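You operate a simulated robot arm through the tools that you are given. There is no shell and no other tool. Be economical: measure what you need, move in short steps, check, and stop when the job is done.

You run a simulated two-armed robot. Do the job below in one go: nothing can be reset, and whatever is moved stays where it is left.

TASK
Take the orange rope and leave it on the hose bench's lower shelf. Put one of the large shackles from the third shelf from the bottom from the top of the steel shelving in the black crate. Take the blue float and put it on top of the small blue reel. Take the white eraser and leave it on the black weight on the top of the low cabinet. Hold the green light on the top of the grey workbench steady with one hand and press the green light dome to switch it on with the other. Take the box labelled "Sleeves" from the top of the grey workbench and put it on the white tray. Put the green jar on the shelf under the red case away on the long counter. Pull the sliding hatch open. The order is free. Set down upright: green jar.

Only the result counts: the job must be done as asked and must still hold three seconds after the hand-in. Knocking over, shifting, dropping, spilling or breaking anything else fails it.

THE ROBOT
Two 7-joint arms with two-finger parallel grippers on one trunk, on a base that drives. Base frame: it is fixed to the floor where the robot stands at the start and does not move with it; the origin is under the middle of the robot, x ahead of it, y to its left, z up. Readings come in cm, rad, newtons and seconds.
The left shoulder is at the start at [7, 17.7, 89.3], the right one opposite. With the tool pointing down near the work surface each hand reaches from about 10 to 46 cm from the robot's upright axis, wherever it stands, measured 20 degrees to its own side. Places, roughly: black crate (36x29x16 cm) [30, 160, 20]; black weight [-250, 100, 50]; blue float (7x7x14 cm) [70, 10, 120]; green jar [-75, -100, 50]; green light (5x5x9 cm) [-160, 70, 90]; green light dome [-160, 70, 90]; hose bench's lower shelf [-110, 110, 30]; large shackle (7x9x3 cm) [80, 10, 80]; large shackle (8x9x3 cm) [70, 10, 80]; long counter [-180, -130, 90]; orange rope (22x6x6 cm) [80, 0, 150]; sliding hatch [-130, -110, 100]; small blue box, small grey box [-150, 50, 75]; small blue reel (10x10x6 cm) [-200, 370, 140]; white eraser (6x3x2 cm) [-240, 110, 60]; white tray (23x29 cm) [-274, -150, 88]. Payload 3.43 kg a hand.
The TCP of each hand is the grasp point between the finger pads, 3 cm short of the fingertips. In the tool frame z runs along the fingers and y along their closing line. The gripper opens to 9.4 cm. The fingers are 2.8 cm wide and 1 cm thick; the gripper's body (5 by 9.6 cm) begins 5.5 cm behind the TCP.
Orientation is that of the tool frame in the base frame, as [roll, pitch, yaw] about the fixed x, y, z axes, in that order (R = Rz(yaw) Ry(pitch) Rx(roll)). With the fingers straight down and closing along the base's y, the tool's x points along the base's -x, its y along +y and its z along -z.

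THE INTERFACE
- The arms move only by the tool play_rows. It takes "left_increments", "right_increments" or both (then of equal length, played together; a hand with none holds still); each is text: rows parted by semicolons, each of 7 numbers parted by spaces: the shift along the tool's x, y, z in units of 50 mm (1.0 is 50 mm), then the turn, a rotation vector about the tool's x, y, z in units of 5 degrees (1.0 is 5 degrees), then the closure, from 0 (fully open) to 1 (shut). In form: dx dy dz ax ay az claw; .... A call has 1 to 10 rows; each row shifts and turns the commanded pose from where the row before left it, along the tool's axes as they then stand. A call with a number of a shift or a turn outside -1 to 1 is refused whole. Rows are played at 5 a second. More than 5 cm and 0.15 rad between two rows, or a gripper value outside its range, and nothing of the call is played. Where a pose cannot be reached the arm comes as near as it can. A force on the tool above 40 N (or 10 N above the force at the start of the call, whichever is more), or a blocked arm, ends the call early, and 0.2 s more pass. The fingers move at their own pace (about 15.3 cm/s each) and stop on an object; they squeeze with about 44 N. The grip force told is the motor's: it shows also when the fingers shut on nothing. Time passes only in rows, and 0.2 s behind the last, so rows that do not move let the fingers close. The reply holds the time, the measured pose of the TCP, the force on the tool along the base axes, the opening and the grip force, in the units named above and with some noise, with the torque about the TCP (base axes, N m) and any sound that the robot's microphone picked up.
- Cameras (640 x 400 px; columns grow to the right, rows downward): "scene" is now at [14.33, -0.54, 126.29]; the picture's right is [-0.06, -1.00, 0.00], its down [-0.06, 0.00, -1.00] and it looks along [1.00, -0.06, -0.06] (base axes); focal length 214 px, centre (320, 200). "left" rides on the left gripper at [7.6, -1.4, -10.2] in its tool frame; the picture's right is [0.18, 0.98, 0.00], its down [-0.75, 0.14, -0.64] and it looks along [-0.63, 0.12, 0.77] (tool axes); focal length 243 px, centre (320, 200). "right" rides on the right gripper at [7.6, 1.4, -10.3] in its tool frame; the picture's right is [-0.18, 0.98, 0.00], its down [-0.75, -0.14, -0.64] and it looks along [-0.63, -0.12, 0.77] (tool axes); focal length 243 px, centre (320, 200). There is no depth. A picture from a camera that has moved, and an enlarged one, comes with that camera's place and axes in the base frame and with its lens.
- snapshot(camera): a new picture of that camera. It takes no simulated time.
- lift_body(by): slides the trunk up (or, below 0, down) by that many cm; the arms and the scene camera ride with it, the base frame stays. It gives what a move gives, with no picture.
- steer(legs): drives the robot by 1 to 6 legs, each [ahead, turn to the left] in cm and rad, along the robot's own axes; the way and the turn of a leg run together, so that a leg with both is an arc; at most 150 cm and 3.142 rad a leg. The arms and the cameras ride along, it lands a little off, and it stops where it bumps. It gives what a move gives.
- turn_head(pan, tilt): turns the head with the scene camera to pan (to the left, within 1.501 rad either way) and tilt (down, from -0.506 to 1.204), counted from straight ahead of the robot. It gives what a move gives.
- zoom(camera, box): a new picture of the part [left, top, right, bottom] of that camera's present view, enlarged. It takes no simulated time.
- close_job(): hands the job in; it is judged then, once.

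Work in short steps. Places have to be worked out from the pictures, the camera data and where the tool is seen: move nearer, look again, correct. Check each grasp and each placing, and mend what went wrong. You have 207 turns and 190 pictures in all, those below and enlarged ones among them. Open the grippers and draw the arms clear of the work before you hand the job in, unless the task says otherwise; then end with one line.

The tools are called after "Emit:" as a command line: name --argument value ..., lists and objects as JSON in quotes. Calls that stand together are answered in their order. play_rows: Moves the arms, as the interface text tells. Its arguments: {"type":"object","properties":{"left_increments":{"type":"string"},"right_increments":{"type":"string"}},"required":[]} The other tools are called the same way: lift_body (by) slides the trunk up or down; steer (legs) drives the base; turn_head (pan, tilt) turns the head that bears the scene camera; snapshot (camera) takes a picture; zoom (camera, box) takes an enlarged picture of a part of a camera's view; close_job () hands the job in.

At the start:

```text
t: 0.0
left_eef_pos: [55.73, 22.93, 100.01]
left_tcp_rot: [-3.142, -0.001, -3.141]
left_contact_force: [-0.4, -0.4, -0.3]
left_wrist_torque: [0.0, -0.02, 0.03]
left_grip_width: 9.39
left_finger_force: 0.1
right_eef_pos: [43.84, -11.88, 100.04]
right_tcp_rot: [3.141, 0.0, 3.142]
right_contact_force: [0.1, 0.0, 0.4]
right_wrist_torque: [0.01, 0.02, 0.0]
right_grip_width: 9.38
right_finger_force: 0.1
trunk travel left (down, up): [-47.3, 36.7]
robot x, y, heading: [0.07, -0.21, 0.002]
head pan, tilt: [-0.058, 0.063]
```

scene: 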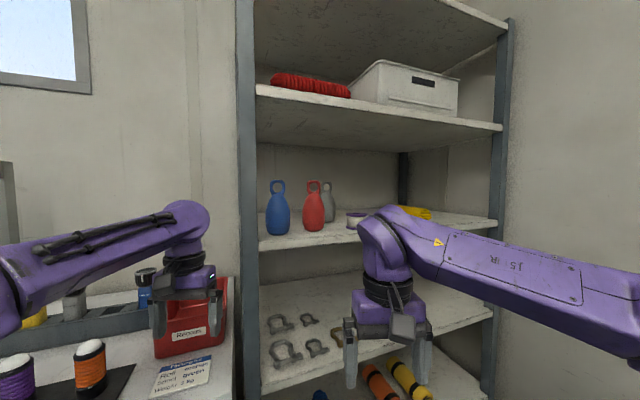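
right: 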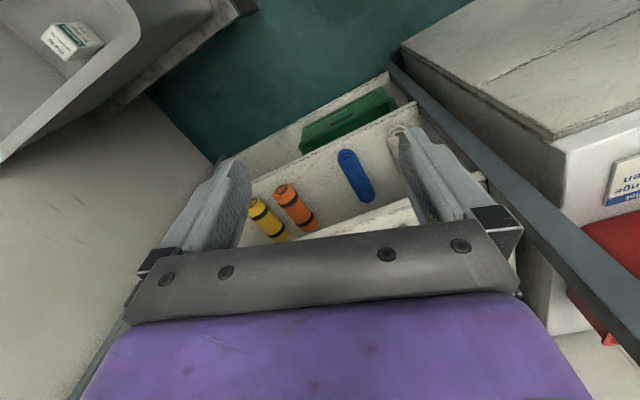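
left: 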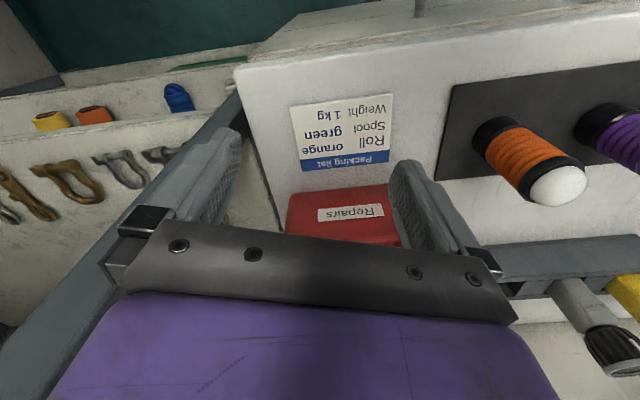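

The shelving is ahead: rope on the upper shelf, floats in the middle, shackles below. I zoom in for detail and measurement first.

Emit:
zoom --camera "scene" --box '[230, 40, 510, 240]'

Emit:
zoom --camera "scene" --box '[230, 230, 510, 400]'

```text
2.00 times, centred on (370, 140) of scene
camera zoom: at [14.33, -0.54, 126.29], right [-0.06, -1.0, 0.0], down [-0.06, 0.0, -1.0], along [1.0, -0.06, -0.06], focal length 429 px, centre (220, 320)
```

zoom: 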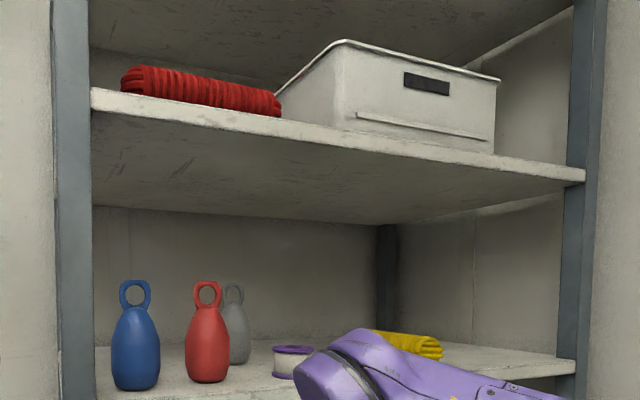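

```text
2.29 times, centred on (370, 315) of scene
camera zoom: at [14.33, -0.54, 126.29], right [-0.06, -1.0, 0.0], down [-0.06, 0.0, -1.0], along [1.0, -0.06, -0.06], focal length 490 px, centre (206, -63)
```

zoom: 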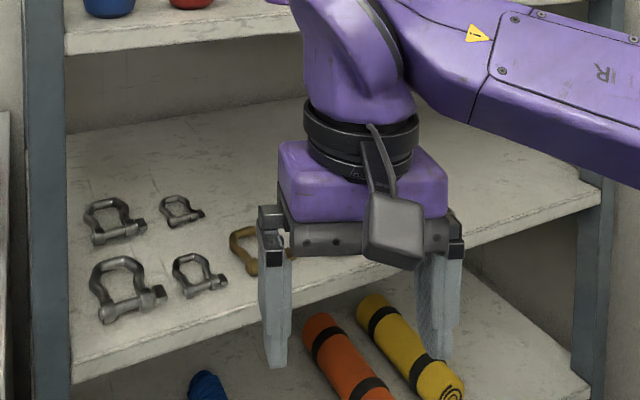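

The rope visible up top looks red; the orange one may be hidden behind it or the bin. I raise the trunk to see the top shelf from above.

Emit:
lift_body --by 36

Emit:
snapshot --camera "scene"

Emit:
snapshot --camera "right"

```text
t: 3.5
left_eef_pos: [55.73, 22.98, 135.91]
left_tcp_rot: [3.141, 0.0, 3.142]
left_contact_force: [-0.5, -0.2, -0.7]
left_wrist_torque: [-0.02, 0.02, -0.01]
left_grip_width: 9.38
left_finger_force: 0.1
right_eef_pos: [43.85, -11.87, 135.94]
right_tcp_rot: [-3.141, -0.001, 3.141]
right_contact_force: [-0.6, -0.4, 0.0]
right_wrist_torque: [0.04, 0.01, 0.0]
right_grip_width: 9.39
right_finger_force: 0.0
trunk travel left (down, up): [-83.3, 0.7]
robot x, y, heading: [0.05, -0.07, 0.002]
head pan, tilt: [-0.058, 0.063]
```

```text
184 pictures are left
camera scene: at [14.35, -0.54, 162.29], right [-0.06, -1.0, 0.0], down [-0.06, 0.0, -1.0], along [1.0, -0.06, -0.06], focal length 214 px, centre (320, 200)
```

scene: 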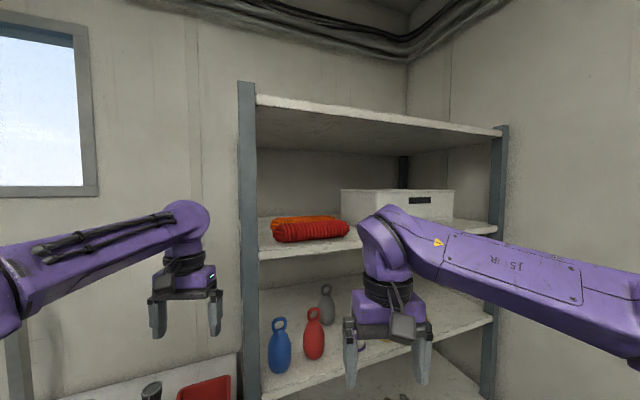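

```text
183 pictures are left
camera right: at [36.25, -10.48, 146.28], right [0.18, 0.98, 0.0], down [0.75, -0.14, 0.64], along [0.63, -0.12, -0.77], focal length 243 px, centre (320, 200)
```

right: 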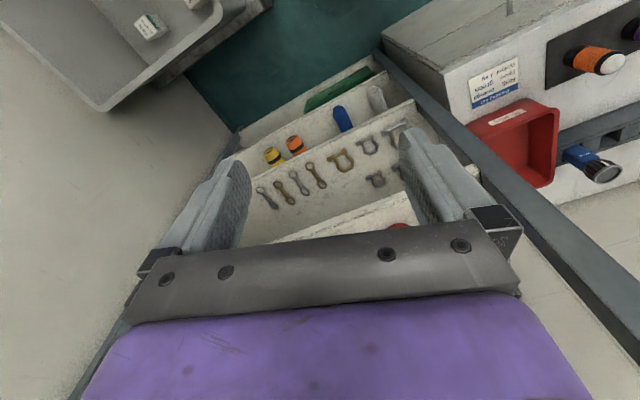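

An orange rope lies behind the red one. Zoom to measure.

Emit:
zoom --camera "scene" --box '[240, 180, 400, 280]'

Emit:
zoom --camera "scene" --box '[240, 280, 400, 380]'

```text
4.00 times, centred on (320, 230) of scene
camera zoom: at [14.35, -0.54, 162.29], right [-0.06, -1.0, 0.0], down [-0.06, 0.0, -1.0], along [1.0, -0.06, -0.06], focal length 858 px, centre (320, 80)
```

zoom: 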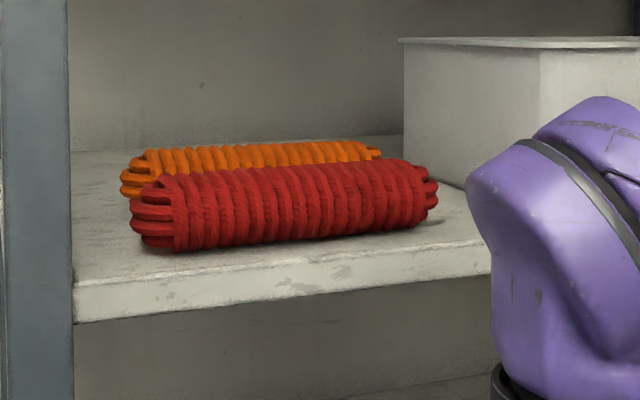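

```text
4.00 times, centred on (320, 330) of scene
camera zoom: at [14.35, -0.54, 162.29], right [-0.06, -1.0, 0.0], down [-0.06, 0.0, -1.0], along [1.0, -0.06, -0.06], focal length 858 px, centre (320, -320)
```

zoom: 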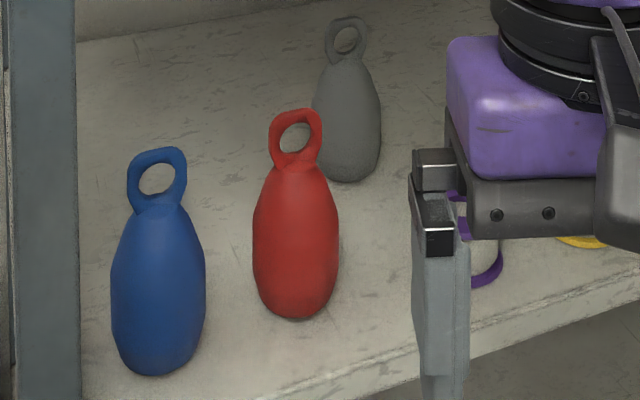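

The shelf stands turned about 0.28 rad; the orange rope is near (82,0,151), the float near (70,7). Before manipulating, I look round the room from this high viewpoint.

Emit:
turn_head --pan 1.4 --tilt 0.4

Emit:
snapshot --camera "scene"

Emit:
turn_head --pan -1.4 --tilt 0.4

Emit:
snapshot --camera "scene"

```text
t: 5.1
left_eef_pos: [55.65, 23.01, 136.06]
left_tcp_rot: [3.14, 0.0, -3.141]
left_contact_force: [0.3, 0.4, 0.1]
left_wrist_torque: [-0.01, 0.0, 0.01]
left_grip_width: 9.4
left_finger_force: 0.1
right_eef_pos: [43.8, -12.0, 135.97]
right_tcp_rot: [-3.142, 0.0, -3.141]
right_contact_force: [0.2, -0.9, 0.3]
right_wrist_torque: [-0.02, -0.02, -0.02]
right_grip_width: 9.38
right_finger_force: 0.2
trunk travel left (down, up): [-83.3, 0.7]
robot x, y, heading: [-0.07, 0.48, -0.0]
head pan, tilt: [1.4, 0.4]
```

```text
180 pictures are left
camera scene: at [6.8, 9.11, 159.17], right [0.99, -0.17, 0.0], down [-0.07, -0.38, -0.92], along [0.16, 0.91, -0.39], focal length 214 px, centre (320, 200)
```

scene: 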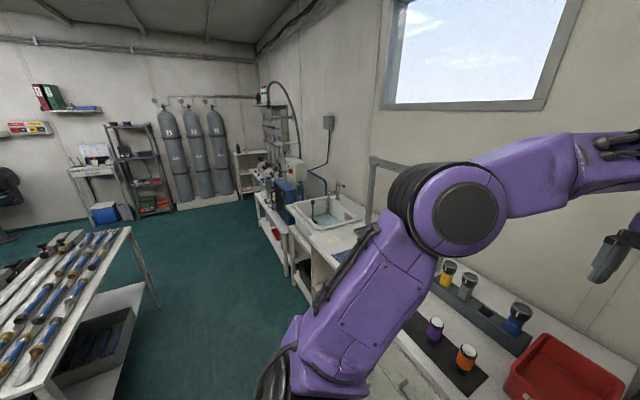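

```text
t: 7.5
left_eef_pos: [55.72, 22.83, 135.99]
left_tcp_rot: [3.141, 0.001, -3.141]
left_contact_force: [-0.9, 0.2, 0.4]
left_wrist_torque: [0.0, 0.0, 0.0]
left_grip_width: 9.38
left_finger_force: 0.0
right_eef_pos: [43.91, -11.9, 136.05]
right_tcp_rot: [3.141, 0.002, -3.141]
right_contact_force: [0.1, 0.4, -0.6]
right_wrist_torque: [0.01, 0.02, 0.01]
right_grip_width: 9.38
right_finger_force: 0.0
trunk travel left (down, up): [-83.3, 0.7]
robot x, y, heading: [-0.53, 0.41, 0.002]
head pan, tilt: [-1.4, 0.4]
```

```text
179 pictures are left
camera scene: at [6.8, -9.15, 159.17], right [-0.99, -0.17, 0.0], down [-0.07, 0.38, -0.92], along [0.16, -0.91, -0.39], focal length 214 px, centre (320, 200)
```

scene: 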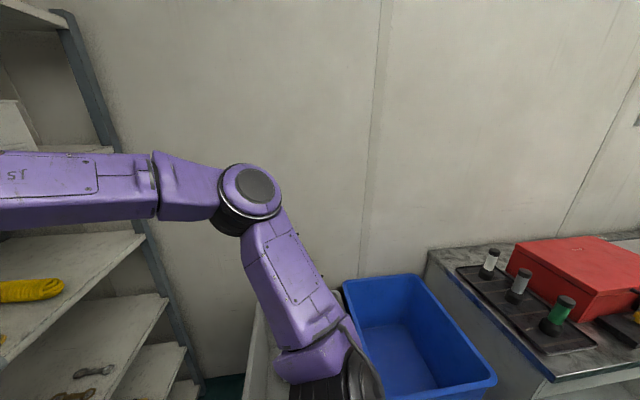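

The benches are on the left, a blue bin and counter on the right. I check floor clearance ahead before moving in.

Emit:
turn_head --pan 0.2 --tilt 0.9

Emit:
snapshot --camera "scene"

```text
t: 9.2
left_eef_pos: [55.73, 22.93, 135.94]
left_tcp_rot: [3.141, -0.001, -3.14]
left_contact_force: [-0.4, -0.5, -0.1]
left_wrist_torque: [-0.01, 0.01, 0.01]
left_grip_width: 9.42
left_finger_force: 0.0
right_eef_pos: [43.8, -12.01, 136.04]
right_tcp_rot: [-3.141, 0.0, -3.142]
right_contact_force: [-0.5, -1.1, -0.5]
right_wrist_torque: [0.01, 0.02, 0.05]
right_grip_width: 9.39
right_finger_force: 0.0
trunk travel left (down, up): [-83.3, 0.7]
robot x, y, heading: [-0.05, 0.32, 0.003]
head pan, tilt: [0.201, 0.901]
```

```text
178 pictures are left
camera scene: at [12.61, 1.48, 154.87], right [0.2, -0.98, 0.0], down [-0.77, -0.16, -0.62], along [0.61, 0.12, -0.78], focal length 214 px, centre (320, 200)
```

scene: 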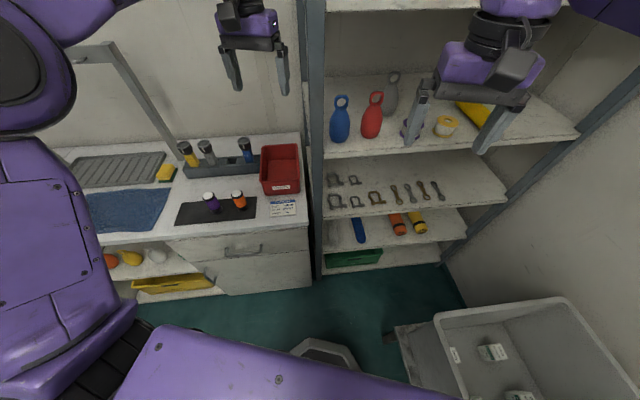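

There's room to move in about 14 cm. First I draw the left hand back and yaw the right hand so it can close across the rope.

Emit:
play_rows --left_increments "1 0 0 0 0 0 0; 1 0 0 0 0 0 0; 1 0 0 0 0 0 0; 0.6 0 0 0 0 0 0; 0 0 0 0 0 0 0; 0 0 0 0 0 0 0; 0 0 0 0 0 0 0; 0 0 0 0 0 0 0; 0 0 0 0 0 0 0; 0 0 0 0 0 0 0" --right_increments "0 0 0 0 0 1 0; 0 0 0 0 0 1 0; 0 0 0 0 0 1 0; 0 0 0 0 0 1 0; 0 0 0 0 0 1 0; 0 0 0 0 0 1 0; 0 0 0 0 0 1 0; 0 0 0 0 0 1 0; 0 0 0 0 0 1 0; 0 0 0 0 0 1 0"

Emit:
play_rows --right_increments "0 0 0 0 0 1 0; 0 0 0 0 0 1 0; 0 0 0 0 0 1 0; 0 0 0 0 0 1 0; 0 0 0 -1 0 0 0; 0 0 0 -1 0 0 0; 0 0 0 -1 0 0 0; 0 0 0 -1 0 0 0; 0 0 0 -1 0 0 0; 0 0 0 -1 0 0 0"

Emit:
turn_head --pan -0.2 --tilt 0.2

Emit:
snapshot --camera "scene"

```text
t: 11.4
left_eef_pos: [37.97, 22.82, 136.21]
left_tcp_rot: [3.141, 0.0, 3.141]
left_contact_force: [-0.9, 0.3, 0.3]
left_wrist_torque: [0.02, 0.0, -0.02]
left_grip_width: 9.43
left_finger_force: 0.1
right_eef_pos: [43.73, -11.97, 136.05]
right_tcp_rot: [-3.141, -0.002, 2.265]
right_contact_force: [-0.5, 0.1, 0.3]
right_wrist_torque: [0.0, -0.01, 0.0]
right_grip_width: 9.39
right_finger_force: 0.1
trunk travel left (down, up): [-83.3, 0.7]
robot x, y, heading: [0.16, 0.02, -0.003]
head pan, tilt: [0.201, 0.901]
```

```text
t: 13.6
left_eef_pos: [37.83, 22.74, 136.26]
left_tcp_rot: [3.141, 0.001, -3.141]
left_contact_force: [0.3, -0.1, -0.4]
left_wrist_torque: [0.0, 0.02, -0.02]
left_grip_width: 9.42
left_finger_force: 0.2
right_eef_pos: [43.74, -12.09, 136.19]
right_tcp_rot: [2.615, -0.002, 1.92]
right_contact_force: [-0.9, 0.6, 0.6]
right_wrist_torque: [0.03, 0.01, -0.03]
right_grip_width: 9.4
right_finger_force: 0.2
trunk travel left (down, up): [-83.3, 0.7]
robot x, y, heading: [0.12, -0.02, 0.002]
head pan, tilt: [0.201, 0.901]
```

```text
t: 14.7
left_eef_pos: [37.93, 22.78, 136.2]
left_tcp_rot: [-3.141, 0.001, -3.14]
left_contact_force: [-0.2, 0.3, 0.6]
left_wrist_torque: [0.03, 0.0, 0.0]
left_grip_width: 9.41
left_finger_force: 0.1
right_eef_pos: [43.9, -11.84, 136.06]
right_tcp_rot: [2.617, 0.0, 1.92]
right_contact_force: [0.7, 0.9, 0.5]
right_wrist_torque: [0.02, 0.01, 0.01]
right_grip_width: 9.42
right_finger_force: 0.0
trunk travel left (down, up): [-83.3, 0.7]
robot x, y, heading: [-0.25, 0.22, 0.001]
head pan, tilt: [-0.201, 0.201]
```

```text
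177 pictures are left
camera scene: at [14.33, -1.86, 161.02], right [-0.2, -0.98, 0.0], down [-0.2, 0.04, -0.98], along [0.96, -0.19, -0.2], focal length 214 px, centre (320, 200)
```

scene: 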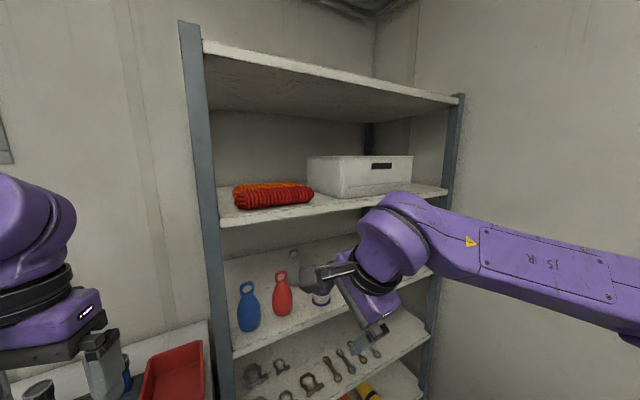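

Orientation works. Now I drive 14 cm ahead and raise the right hand.

Emit:
steer --legs '[[14, 0]]'

Emit:
snapshot --camera "scene"

Emit:
zoom --camera "scene" --box '[200, 150, 360, 250]'

```text
t: 16.0
left_eef_pos: [51.77, 22.82, 136.38]
left_tcp_rot: [-3.141, 0.004, 3.141]
left_contact_force: [-1.0, 1.1, -0.4]
left_wrist_torque: [0.0, -0.01, 0.0]
left_grip_width: 9.38
left_finger_force: 0.0
right_eef_pos: [57.6, -11.9, 136.22]
right_tcp_rot: [2.617, 0.001, 1.92]
right_contact_force: [-0.7, -0.1, -0.2]
right_wrist_torque: [-0.02, 0.01, -0.02]
right_grip_width: 9.4
right_finger_force: 0.1
trunk travel left (down, up): [-83.3, 0.7]
robot x, y, heading: [13.6, 0.24, -0.002]
head pan, tilt: [-0.201, 0.201]
```

```text
176 pictures are left
camera scene: at [28.1, -1.89, 161.06], right [-0.2, -0.98, 0.0], down [-0.19, 0.04, -0.98], along [0.96, -0.2, -0.2], focal length 214 px, centre (320, 200)
```

scene: 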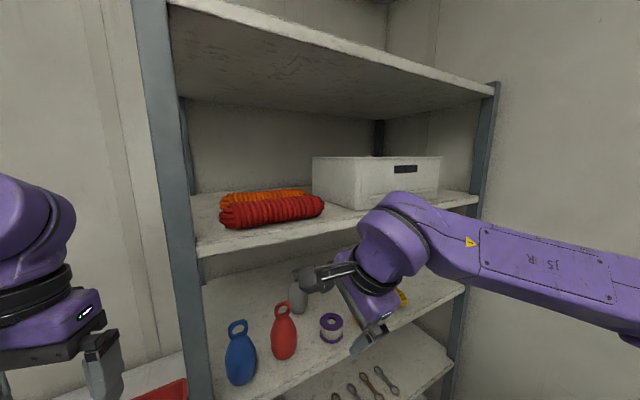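

```text
4.00 times, centred on (280, 200) of scene
camera zoom: at [28.1, -1.89, 161.06], right [-0.2, -0.98, 0.0], down [-0.19, 0.04, -0.98], along [0.96, -0.2, -0.2], focal length 858 px, centre (480, 200)
```

zoom: 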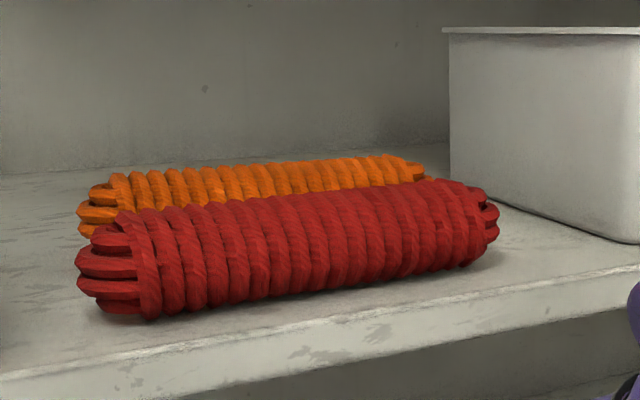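

The rope radius looks about 2.5 cm. I raise the right hand in front of the top shelf and use its camera for a better fix.

Emit:
play_rows --right_increments "0.33 0.68 -0.9 0 0 0 0; 0.33 0.68 -0.9 0 0 0 0; 0.33 0.68 -0.9 0 0 0 0; 0.33 0.68 -0.9 0 0 0 0; 0.33 0.68 -0.9 0 0 0 0; 0 0 0 0 0 0 0"

Emit:
snapshot --camera "right"

Emit:
snapshot --camera "scene"

```text
refused: row 1 steps farther than a row can; nothing moved
```

```text
174 pictures are left
camera right: at [51.43, -6.08, 145.79], right [0.86, 0.12, 0.49], down [-0.16, -0.86, 0.48], along [0.48, -0.5, -0.72], focal length 243 px, centre (320, 200)
```

right: 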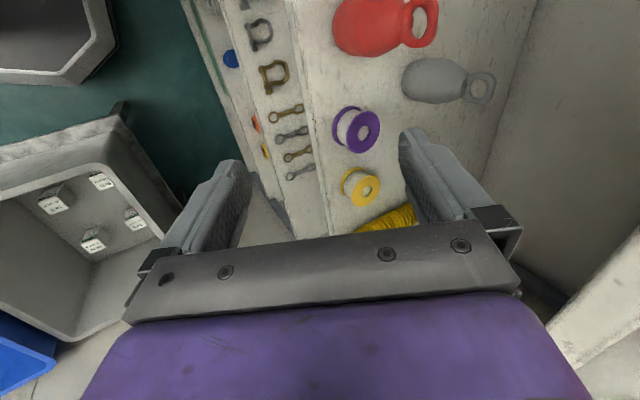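

```text
173 pictures are left
camera scene: at [28.1, -1.89, 161.06], right [-0.2, -0.98, 0.0], down [-0.19, 0.04, -0.98], along [0.96, -0.2, -0.2], focal length 214 px, centre (320, 200)
```

scene: 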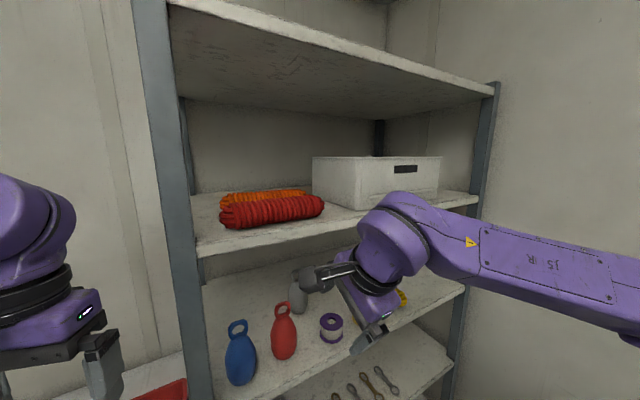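

The step limit applies to the combined shift; I replay with smaller steps.

Emit:
play_rows --right_increments "0.28 0.42 -0.56 0 0 0 0; 0.28 0.42 -0.56 0 0 0 0; 0.28 0.42 -0.56 0 0 0 0; 0.28 0.42 -0.56 0 0 0 0; 0.28 0.42 -0.56 0 0 0 0; 0.28 0.42 -0.56 0 0 0 0; 0.28 0.42 -0.56 0 0 0 0; 0.28 0.42 -0.56 0 0 0 0; 0 0 0 0 0 0 0"

Emit:
snapshot --camera "right"

```text
t: 18.0
left_eef_pos: [52.11, 22.49, 136.13]
left_tcp_rot: [3.139, 0.001, 3.139]
left_contact_force: [-0.3, 0.1, -0.6]
left_wrist_torque: [0.02, -0.01, 0.0]
left_grip_width: 9.4
left_finger_force: 0.0
right_eef_pos: [57.28, -1.91, 161.41]
right_tcp_rot: [2.617, 0.0, 1.92]
right_contact_force: [0.5, -0.1, 0.5]
right_wrist_torque: [0.01, 0.04, 0.01]
right_grip_width: 9.42
right_finger_force: 0.1
right hand out of reach, approached as far as the arm can: row 8
trunk travel left (down, up): [-83.3, 0.7]
robot x, y, heading: [14.46, -0.41, -0.002]
head pan, tilt: [-0.201, 0.201]
```

```text
172 pictures are left
camera right: at [51.07, 3.95, 171.13], right [0.86, 0.12, 0.49], down [-0.16, -0.86, 0.48], along [0.48, -0.49, -0.72], focal length 243 px, centre (320, 200)
```

right: 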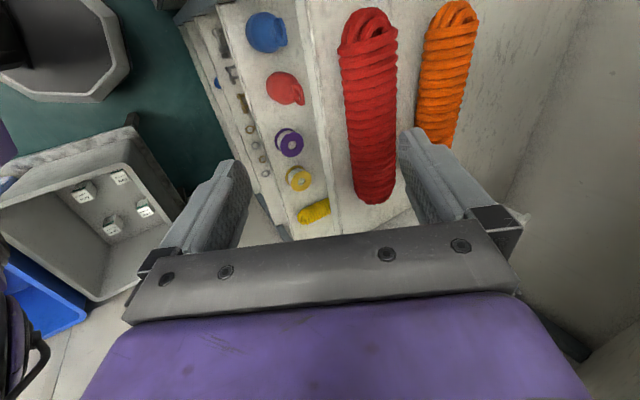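

Orange rope centre fixes at about (81.3, 1, 150.5). The arm needs the base closer, so I pull the left hand back and creep 12 cm ahead.

Emit:
play_rows --left_increments "0.8 0.5 0 0 0 0 0; 0.8 0.5 0 0 0 0 0; 0 0 0 0 0 0 0"

Emit:
steer --legs '[[12, 0]]'

Emit:
snapshot --camera "right"

Emit:
snapshot --camera "scene"

```text
t: 18.8
left_eef_pos: [44.03, 27.71, 135.97]
left_tcp_rot: [3.139, 0.001, 3.14]
left_contact_force: [-0.1, 0.1, 0.5]
left_wrist_torque: [0.01, -0.02, -0.01]
left_grip_width: 9.41
left_finger_force: 0.0
right_eef_pos: [57.49, -1.7, 161.4]
right_tcp_rot: [2.615, -0.005, 1.919]
right_contact_force: [0.1, -0.4, -0.2]
right_wrist_torque: [0.03, 0.0, 0.05]
right_grip_width: 9.39
right_finger_force: 0.0
trunk travel left (down, up): [-83.3, 0.7]
robot x, y, heading: [13.95, -0.13, 0.001]
head pan, tilt: [-0.201, 0.201]
```

```text
t: 20.0
left_eef_pos: [55.11, 27.78, 136.14]
left_tcp_rot: [3.14, 0.004, 3.136]
left_contact_force: [-0.2, 0.5, -0.1]
left_wrist_torque: [0.02, 0.0, -0.03]
left_grip_width: 9.43
left_finger_force: 0.0
right_eef_pos: [68.31, -1.88, 161.49]
right_tcp_rot: [2.613, 0.0, 1.914]
right_contact_force: [-0.7, -0.2, 0.7]
right_wrist_torque: [-0.02, -0.01, -0.03]
right_grip_width: 9.38
right_finger_force: 0.1
trunk travel left (down, up): [-83.3, 0.7]
robot x, y, heading: [25.39, 0.04, -0.003]
head pan, tilt: [-0.201, 0.201]
```

```text
171 pictures are left
camera right: at [62.18, 4.07, 171.23], right [0.86, 0.11, 0.49], down [-0.16, -0.86, 0.48], along [0.48, -0.5, -0.72], focal length 243 px, centre (320, 200)
```

right: 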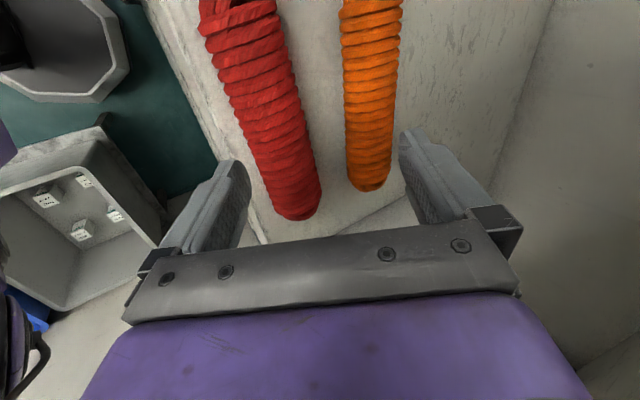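

```text
170 pictures are left
camera scene: at [39.54, -2.01, 161.07], right [-0.2, -0.98, 0.0], down [-0.19, 0.04, -0.98], along [0.96, -0.2, -0.2], focal length 214 px, centre (320, 200)
```

scene: 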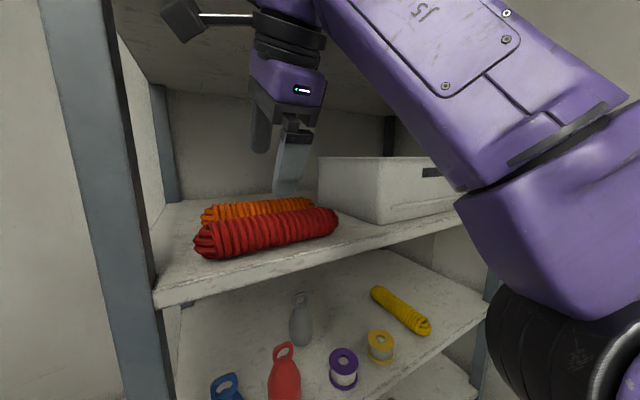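

Rope centre ≈ (80.4, 0.8). The wrist would graze the upper shelf at 60°, so I flatten the tool to about 20° below horizontal to pass over the red rope, then re-steepen behind it.

Emit:
play_rows --right_increments "0 0 0 -1 0 0 0.3; 0 0 0 -1 0 0 0.3; 0 0 0 -1 0 0 0.3; 0 0 0 -1 0 0 0.3; 0 0 0 -1 0 0 0.3; 0 0 0 -1 0 0 0.3; 0 0 0 -1 0 0 0.3; 0 0 0 -1 0 0 0.3; 0 0 0 0 0 0 0.3"

Emit:
snapshot --camera "scene"

```text
t: 22.0
left_eef_pos: [55.58, 27.82, 135.94]
left_tcp_rot: [3.141, 0.001, 3.136]
left_contact_force: [0.9, 0.0, 0.1]
left_wrist_torque: [0.0, -0.01, -0.01]
left_grip_width: 9.41
left_finger_force: 0.0
right_eef_pos: [68.87, -1.81, 161.39]
right_tcp_rot: [1.919, -0.002, 1.915]
right_contact_force: [-0.8, 0.3, 0.0]
right_wrist_torque: [-0.02, -0.01, -0.01]
right_grip_width: 6.58
right_finger_force: 0.1
trunk travel left (down, up): [-83.3, 0.7]
robot x, y, heading: [25.44, 0.1, -0.005]
head pan, tilt: [-0.201, 0.201]
```

```text
169 pictures are left
camera scene: at [39.97, -1.95, 161.02], right [-0.2, -0.98, 0.0], down [-0.2, 0.04, -0.98], along [0.96, -0.2, -0.2], focal length 214 px, centre (320, 200)
```

scene: 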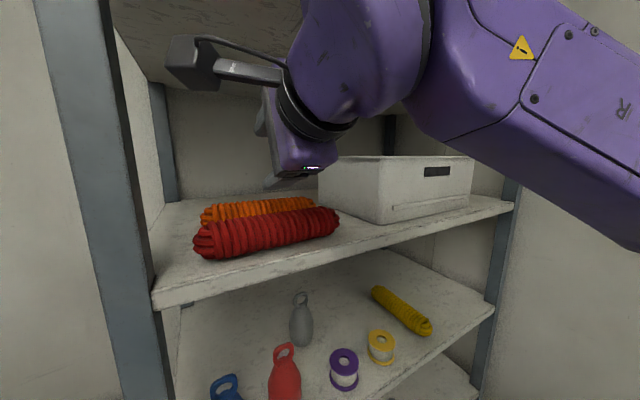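

Now I advance over the red rope to above the orange one.

Emit:
play_rows --right_increments "-0.05 0.07 0.72 0 0 0 0.3; -0.05 0.07 0.72 0 0 0 0.3; -0.05 0.07 0.72 0 0 0 0.3; 0 0 0 0 0 0 0.3"

Emit:
snapshot --camera "scene"

Emit:
snapshot --camera "right"

```text
t: 23.0
left_eef_pos: [55.44, 27.73, 136.01]
left_tcp_rot: [-3.142, 0.004, 3.138]
left_contact_force: [0.1, -0.6, -0.3]
left_wrist_torque: [0.02, 0.03, 0.01]
left_grip_width: 9.38
left_finger_force: 0.0
right_eef_pos: [78.94, 1.07, 158.75]
right_tcp_rot: [1.918, -0.002, 1.915]
right_contact_force: [-0.4, 0.1, -0.2]
right_wrist_torque: [0.01, -0.01, 0.0]
right_grip_width: 6.58
right_finger_force: 0.2
trunk travel left (down, up): [-83.3, 0.7]
robot x, y, heading: [25.66, -0.11, -0.008]
head pan, tilt: [-0.201, 0.201]
```

```text
168 pictures are left
camera scene: at [39.86, -2.03, 161.03], right [-0.2, -0.98, 0.0], down [-0.19, 0.04, -0.98], along [0.96, -0.2, -0.2], focal length 214 px, centre (320, 200)
```

scene: 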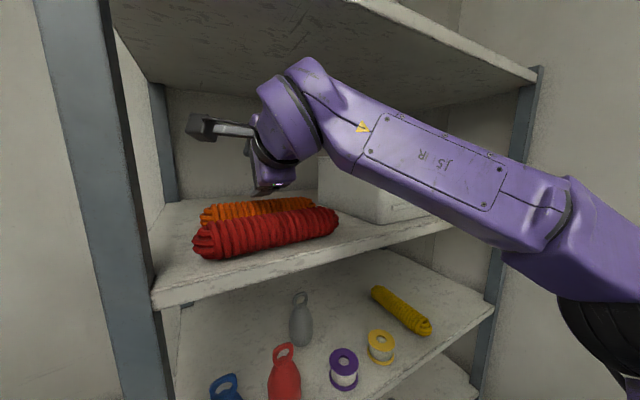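

```text
167 pictures are left
camera right: at [67.85, 5.16, 163.6], right [0.38, -0.06, 0.92], down [-0.36, -0.93, 0.08], along [0.85, -0.36, -0.37], focal length 243 px, centre (320, 200)
```

right: 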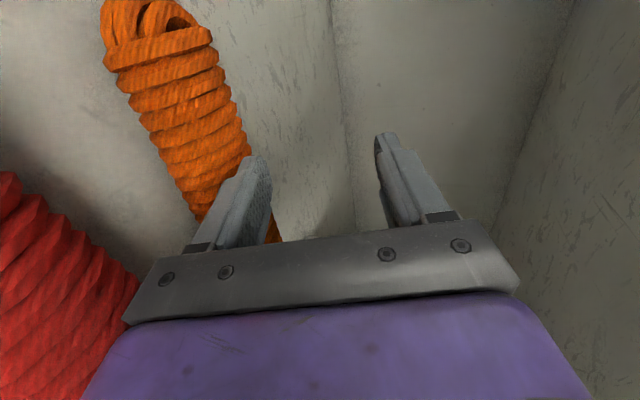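

Rope axis passes near (79.8, 0.5). I back off 3 cm, then steepen to about 50° while lowering, between the two ropes.

Emit:
play_rows --right_increments "0 -0.2 -0.56 0 0 0 0.3; -0.03 -0.088 0.032 1 0 0 0.3; -0.03 -0.085 0.04 1 0 0 0.3; -0.03 -0.081 0.047 1 0 0 0.3; -0.03 -0.077 0.054 1 0 0 0.3; -0.03 -0.072 0.06 1 0 0 0.3; -0.03 -0.066 0.066 1 0 0 0.3; 0 0 0 0 0 0 0.3"

Emit:
snapshot --camera "scene"

Emit:
snapshot --camera "right"

```text
t: 24.8
left_eef_pos: [55.43, 27.73, 136.06]
left_tcp_rot: [-3.141, 0.002, 3.135]
left_contact_force: [0.1, 0.0, 0.1]
left_wrist_torque: [0.05, 0.02, 0.04]
left_grip_width: 9.41
left_finger_force: 0.1
right_eef_pos: [76.41, -0.74, 156.09]
right_tcp_rot: [2.441, -0.003, 1.913]
right_contact_force: [-0.3, -0.3, -0.2]
right_wrist_torque: [0.02, 0.01, 0.02]
right_grip_width: 6.59
right_finger_force: 0.1
trunk travel left (down, up): [-83.3, 0.7]
robot x, y, heading: [25.62, -0.04, 0.001]
head pan, tilt: [-0.201, 0.201]
```

```text
166 pictures are left
camera scene: at [39.91, -2.02, 161.03], right [-0.2, -0.98, 0.0], down [-0.2, 0.04, -0.98], along [0.96, -0.2, -0.2], focal length 214 px, centre (320, 200)
```

scene: 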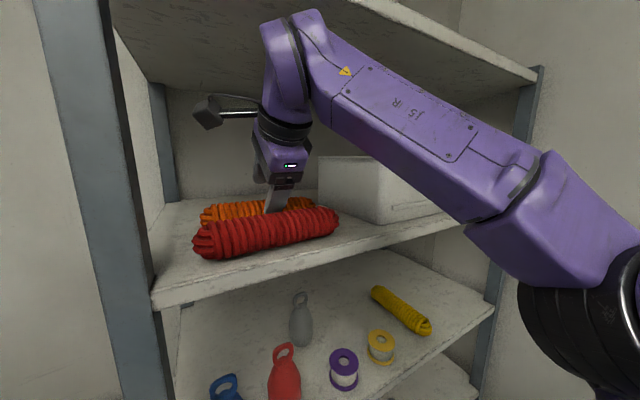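

```text
165 pictures are left
camera right: at [68.7, 4.53, 164.88], right [0.77, 0.08, 0.63], down [-0.24, -0.89, 0.4], along [0.59, -0.46, -0.66], focal length 243 px, centre (320, 200)
```

right: 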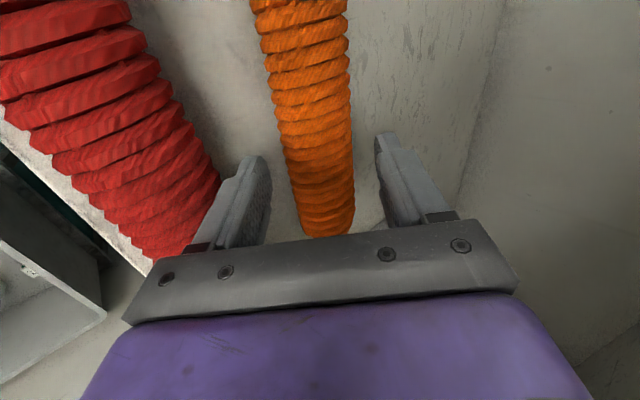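

The rope lies right between the fingers. I advance along the tool axis 4 cm, steepening a little.

Emit:
play_rows --right_increments "0 0 0.28 1 0 0 0.3; 0 -0.02 0.28 0.6 0 0 0.3; 0 -0.02 0.2 0 0 0 0.3; 0 0 0 0 0 0 0.3"

Emit:
snapshot --camera "right"

Emit:
zoom --camera "scene" --box '[180, 100, 360, 270]'

```text
t: 25.8
left_eef_pos: [55.42, 27.86, 136.11]
left_tcp_rot: [3.141, 0.001, 3.136]
left_contact_force: [0.6, 0.5, -0.6]
left_wrist_torque: [0.0, -0.03, -0.02]
left_grip_width: 9.42
left_finger_force: 0.1
right_eef_pos: [78.38, -0.07, 152.99]
right_tcp_rot: [2.579, 0.0, 1.916]
right_contact_force: [1.4, 2.5, 12.2]
right_wrist_torque: [0.31, -0.38, -0.09]
right_grip_width: 7.07
right_finger_force: 4.3
trunk travel left (down, up): [-83.3, 0.7]
robot x, y, heading: [25.66, -0.16, -0.0]
head pan, tilt: [-0.201, 0.201]
```

```text
164 pictures are left
camera right: at [71.77, 5.76, 162.45], right [0.84, 0.11, 0.52], down [-0.18, -0.87, 0.47], along [0.5, -0.49, -0.71], focal length 243 px, centre (320, 200)
```

right: 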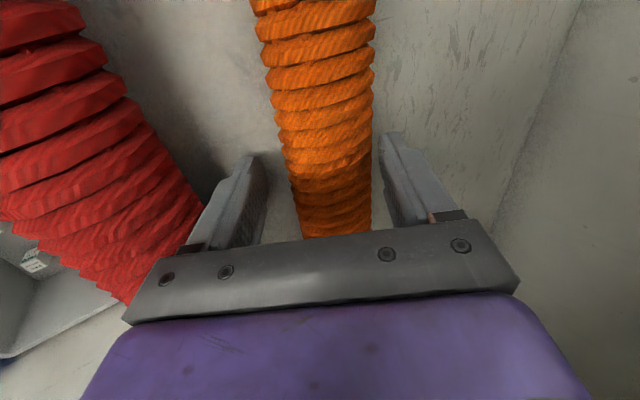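

```text
2.35 times, centred on (270, 185) of scene
camera zoom: at [39.86, -1.89, 161.05], right [-0.2, -0.98, 0.0], down [-0.19, 0.04, -0.98], along [0.96, -0.2, -0.2], focal length 505 px, centre (438, 235)
```

zoom: 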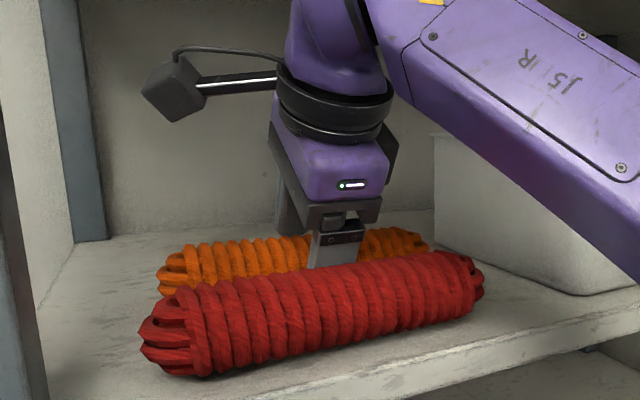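

The front finger touches the shelf lightly; the rope is between the pads. I close.

Emit:
play_rows --right_increments "0 0 -0.03 0 0 0 1; 0 0 0 0 0 0 1; 0 0 0 0 0 0 1; 0 0 0 0 0 0 1"

Emit:
snapshot --camera "right"

```text
t: 26.8
left_eef_pos: [55.53, 27.98, 135.95]
left_tcp_rot: [-3.141, 0.0, 3.135]
left_contact_force: [-0.4, -0.1, -0.6]
left_wrist_torque: [-0.04, -0.02, -0.01]
left_grip_width: 9.37
left_finger_force: 0.1
right_eef_pos: [78.26, -0.01, 153.13]
right_tcp_rot: [2.575, 0.0, 1.91]
right_contact_force: [2.4, 3.3, 8.1]
right_wrist_torque: [0.52, -0.18, -0.33]
right_grip_width: 5.93
right_finger_force: 43.5
trunk travel left (down, up): [-83.3, 0.7]
robot x, y, heading: [25.63, -0.28, -0.007]
head pan, tilt: [-0.201, 0.201]
stopped in row 4 (right hand): the force on the tool passed its limit at 41 N (the readings are from after the stop); the commanded pose is now the measured one
```

```text
162 pictures are left
camera right: at [71.74, 5.7, 162.66], right [0.84, 0.1, 0.53], down [-0.19, -0.87, 0.46], along [0.51, -0.49, -0.71], focal length 243 px, centre (320, 200)
```

right: 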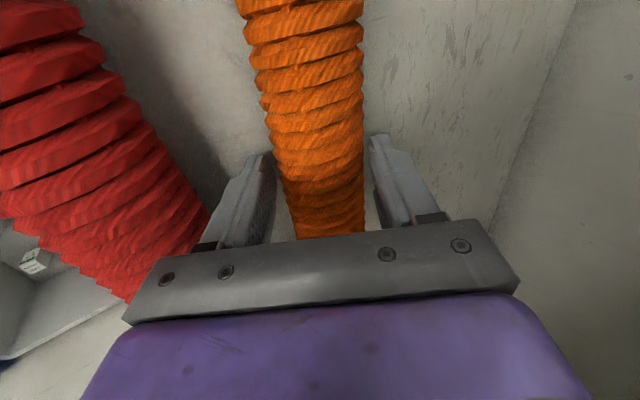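

Gripped at 5.9 cm. I lift and flatten the tool again as I rise.

Emit:
play_rows --right_increments "0 0.1 -0.17 0 0 0 1; 0 0.1 -0.17 0 0 0 1; 0 0.064 -0.1 -1 0 0 1; 0 0.072 -0.096 -1 0 0 1; 0 0.08 -0.09 -1 0 0 1; 0 0.088 -0.082 -1 0 0 1; 0 0.095 -0.074 -1 0 0 1; 0 0.1 -0.065 -1 0 0 1; 0 0.13 -0.07 0 0 0 1; 0 0 0 0 0 0 1"

Emit:
snapshot --camera "scene"

```text
t: 28.9
left_eef_pos: [55.56, 27.83, 136.05]
left_tcp_rot: [-3.141, 0.001, 3.137]
left_contact_force: [0.3, -0.7, 0.4]
left_wrist_torque: [-0.02, -0.01, 0.04]
left_grip_width: 9.4
left_finger_force: 0.1
right_eef_pos: [78.23, -0.18, 159.49]
right_tcp_rot: [2.052, -0.003, 1.912]
right_contact_force: [-0.4, -0.4, 0.5]
right_wrist_torque: [0.01, 0.0, 0.01]
right_grip_width: 0.0
right_finger_force: 33.3
trunk travel left (down, up): [-83.3, 0.7]
robot x, y, heading: [25.57, -0.04, -0.006]
head pan, tilt: [-0.201, 0.201]
```

```text
161 pictures are left
camera scene: at [39.96, -1.98, 161.02], right [-0.2, -0.98, 0.0], down [-0.2, 0.04, -0.98], along [0.96, -0.2, -0.2], focal length 214 px, centre (320, 200)
```

scene: 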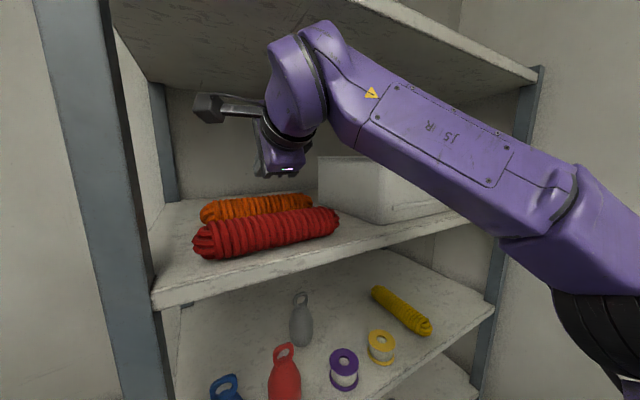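

The rope slipped out: the tilted front finger kept the pads too shallow. I'll instead tilt the tool sideways along the rope so both fingers reach low. The arm needs a little more reach, so I creep 5 cm closer first.

Emit:
steer --legs '[[5, 0]]'

Emit:
snapshot --camera "scene"

Emit:
snapshot --camera "right"

```text
t: 29.9
left_eef_pos: [59.22, 27.65, 136.47]
left_tcp_rot: [3.141, 0.011, 3.135]
left_contact_force: [-1.6, 0.6, -0.5]
left_wrist_torque: [0.02, -0.1, -0.03]
left_grip_width: 9.41
left_finger_force: 0.1
right_eef_pos: [81.49, -0.19, 160.07]
right_tcp_rot: [2.04, 0.003, 1.914]
right_contact_force: [-1.6, -0.3, 0.0]
right_wrist_torque: [0.01, -0.02, -0.01]
right_grip_width: 0.0
right_finger_force: 32.9
trunk travel left (down, up): [-83.3, 0.7]
robot x, y, heading: [30.37, 0.25, -0.007]
head pan, tilt: [-0.201, 0.201]
```

```text
160 pictures are left
camera scene: at [43.37, -2.03, 161.18], right [-0.21, -0.98, 0.0], down [-0.18, 0.04, -0.98], along [0.96, -0.2, -0.19], focal length 214 px, centre (320, 200)
```

scene: 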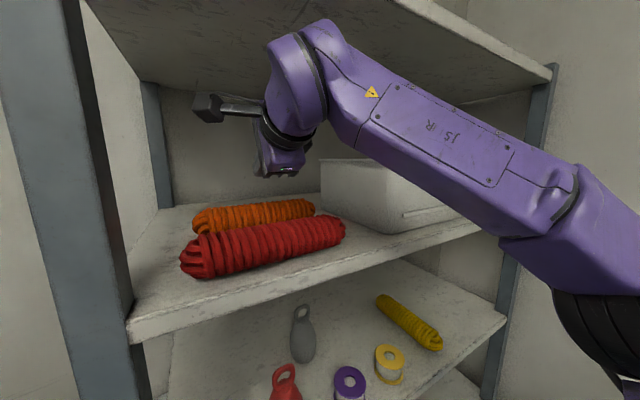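

```text
159 pictures are left
camera right: at [71.04, 4.15, 166.0], right [0.48, -0.02, 0.88], down [-0.35, -0.92, 0.17], along [0.81, -0.38, -0.45], focal length 243 px, centre (320, 200)
```

right: 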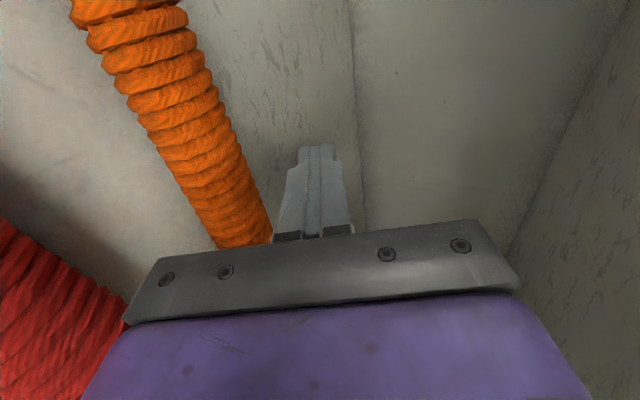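

Now I back off slightly, open, and swing the tool sideways by 35° about its closing axis.

Emit:
play_rows --right_increments "0 -0.25 -0.5 0 0 0 0.15; 0 0 0 0 1 0 0.15; 0 0 0 0 1 0 0.15; 0 0 0 0 1 0 0.15; 0 0 0 0 1 0 0.15; 0 0 0 0 1 0 0.15; 0 0 0 0 1 0 0.15; 0 0 0 0 1 0 0.15; 0 0 0 0 0 0 0.15"

Emit:
snapshot --camera "scene"

```text
t: 31.9
left_eef_pos: [60.57, 27.6, 136.13]
left_tcp_rot: [3.14, 0.003, 3.135]
left_contact_force: [0.0, -0.2, 0.4]
left_wrist_torque: [0.0, 0.01, -0.01]
left_grip_width: 9.39
left_finger_force: 0.1
right_eef_pos: [80.47, -1.29, 159.67]
right_tcp_rot: [1.972, -0.269, 2.47]
right_contact_force: [1.3, -2.2, 3.0]
right_wrist_torque: [-0.09, -0.03, 0.01]
right_grip_width: 7.84
right_finger_force: 0.0
trunk travel left (down, up): [-83.3, 0.7]
robot x, y, heading: [30.82, -0.03, -0.007]
head pan, tilt: [-0.201, 0.201]
```

```text
158 pictures are left
camera scene: at [44.9, -2.07, 161.02], right [-0.21, -0.98, 0.0], down [-0.2, 0.04, -0.98], along [0.96, -0.2, -0.2], focal length 214 px, centre (320, 200)
```

scene: 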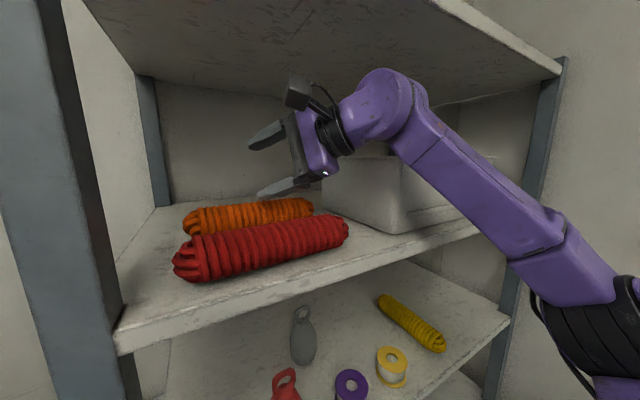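

I lift 1 cm clear of the bin rim, then begin steepening (about the rope's direction).

Emit:
play_rows --right_increments "0.052 0.178 -0.074 0 0 0 0.15; 0 0 0 0.819 0 0.574 0.15; 0 0 0 0.819 0 0.574 0.15; 0 0 0 0.819 0 0.574 0.15; 0 0 0 0.819 0 0.574 0.15; 0 0 0 0.819 0 0.574 0.15; 0 0 0 0.819 0 0.574 0.15; 0 0 0 0 0 0 0.15"

Emit:
snapshot --camera "scene"

Emit:
snapshot --camera "right"

```text
t: 33.7
left_eef_pos: [60.52, 27.66, 136.04]
left_tcp_rot: [-3.141, 0.0, 3.135]
left_contact_force: [0.3, -0.8, 0.8]
left_wrist_torque: [-0.01, 0.01, 0.0]
left_grip_width: 9.42
left_finger_force: 0.1
right_eef_pos: [80.04, -1.13, 160.5]
right_tcp_rot: [2.478, -0.507, 2.276]
right_contact_force: [-0.2, 0.3, 0.5]
right_wrist_torque: [0.0, -0.02, -0.03]
right_grip_width: 7.98
right_finger_force: 0.1
trunk travel left (down, up): [-83.3, 0.7]
robot x, y, heading: [30.5, -0.02, -0.005]
head pan, tilt: [-0.201, 0.201]
```

```text
157 pictures are left
camera scene: at [44.87, -2.01, 161.03], right [-0.21, -0.98, 0.0], down [-0.2, 0.04, -0.98], along [0.96, -0.2, -0.2], focal length 214 px, centre (320, 200)
```

scene: 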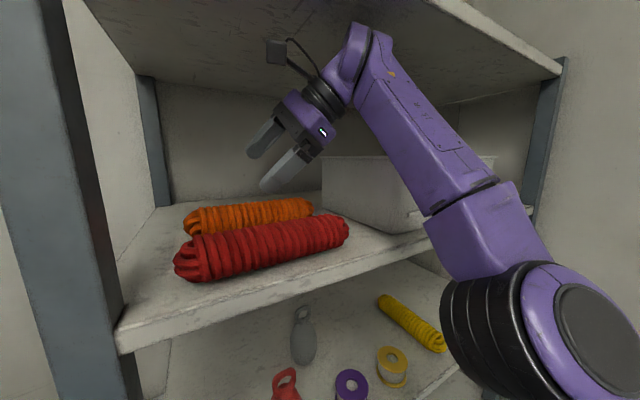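

```text
156 pictures are left
camera right: at [74.77, -2.65, 172.12], right [0.88, 0.15, 0.44], down [0.17, -0.99, 0.0], along [0.43, 0.07, -0.9], focal length 243 px, centre (320, 200)
```

right: 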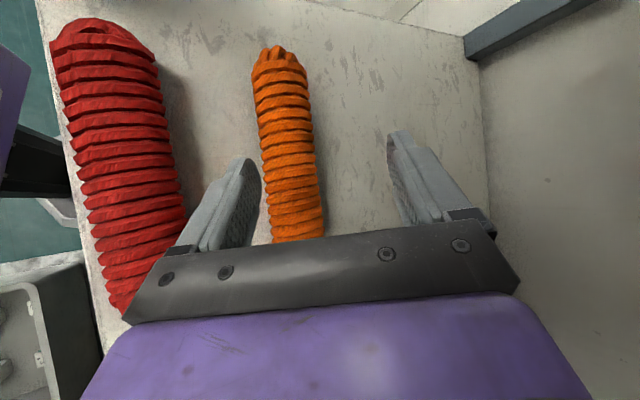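

Very clear view: rope axis passes (81.1,3) and (83,-3). I lower partway, finish steepening, then look again.

Emit:
play_rows --right_increments "-0.27 -0.16 0.41 0 0 0 0.15; 0 0 0 0.86 0 0.6 0.15; 0 0 0 0.86 0 0.6 0.15; 0 0 0 0.86 0 0.6 0.15; 0 0 0 0.86 0 0.6 0.15; 0 0 0 0 0 0 0.15"

Emit:
snapshot --camera "right"

Emit:
snapshot --camera "scene"

```text
t: 35.1
left_eef_pos: [60.42, 27.96, 136.06]
left_tcp_rot: [-3.141, 0.004, 3.135]
left_contact_force: [0.2, -0.1, 0.7]
left_wrist_torque: [-0.01, -0.02, 0.01]
left_grip_width: 9.39
left_finger_force: 0.1
right_eef_pos: [78.17, -0.92, 155.4]
right_tcp_rot: [2.886, -0.593, 2.059]
right_contact_force: [0.1, 0.7, 1.1]
right_wrist_torque: [-0.05, 0.02, -0.01]
right_grip_width: 8.09
right_finger_force: 1.2
right hand out of reach, approached as far as the arm can: row 3, 4, 5
trunk travel left (down, up): [-83.3, 0.7]
robot x, y, heading: [30.58, -0.04, -0.004]
head pan, tilt: [-0.201, 0.201]
```

```text
155 pictures are left
camera right: at [76.87, -0.9, 168.35], right [0.98, 0.19, 0.1], down [0.18, -0.98, 0.06], along [0.11, -0.04, -0.99], focal length 243 px, centre (320, 200)
```

right: 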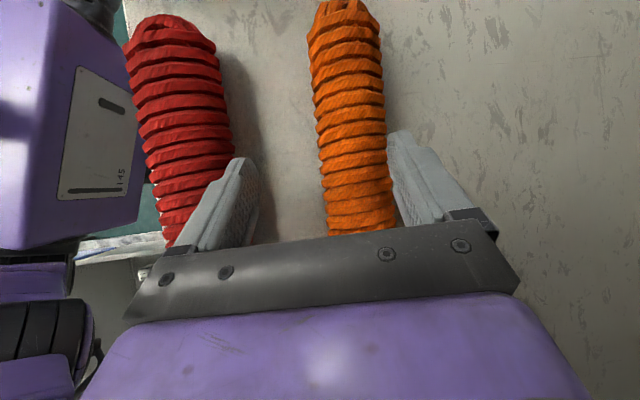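

```text
154 pictures are left
camera scene: at [44.78, -1.81, 161.04], right [-0.2, -0.98, 0.0], down [-0.19, 0.04, -0.98], along [0.96, -0.2, -0.2], focal length 214 px, centre (320, 200)
```

scene: 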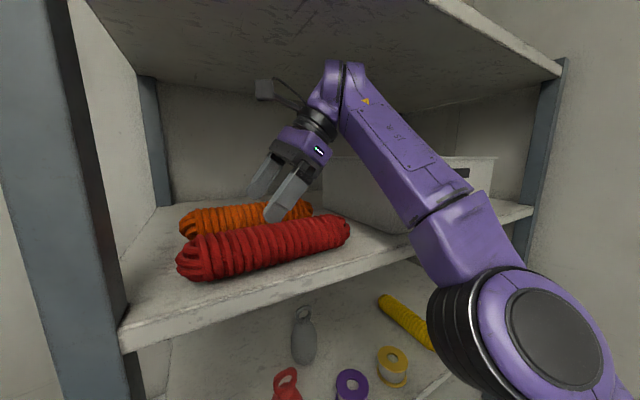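

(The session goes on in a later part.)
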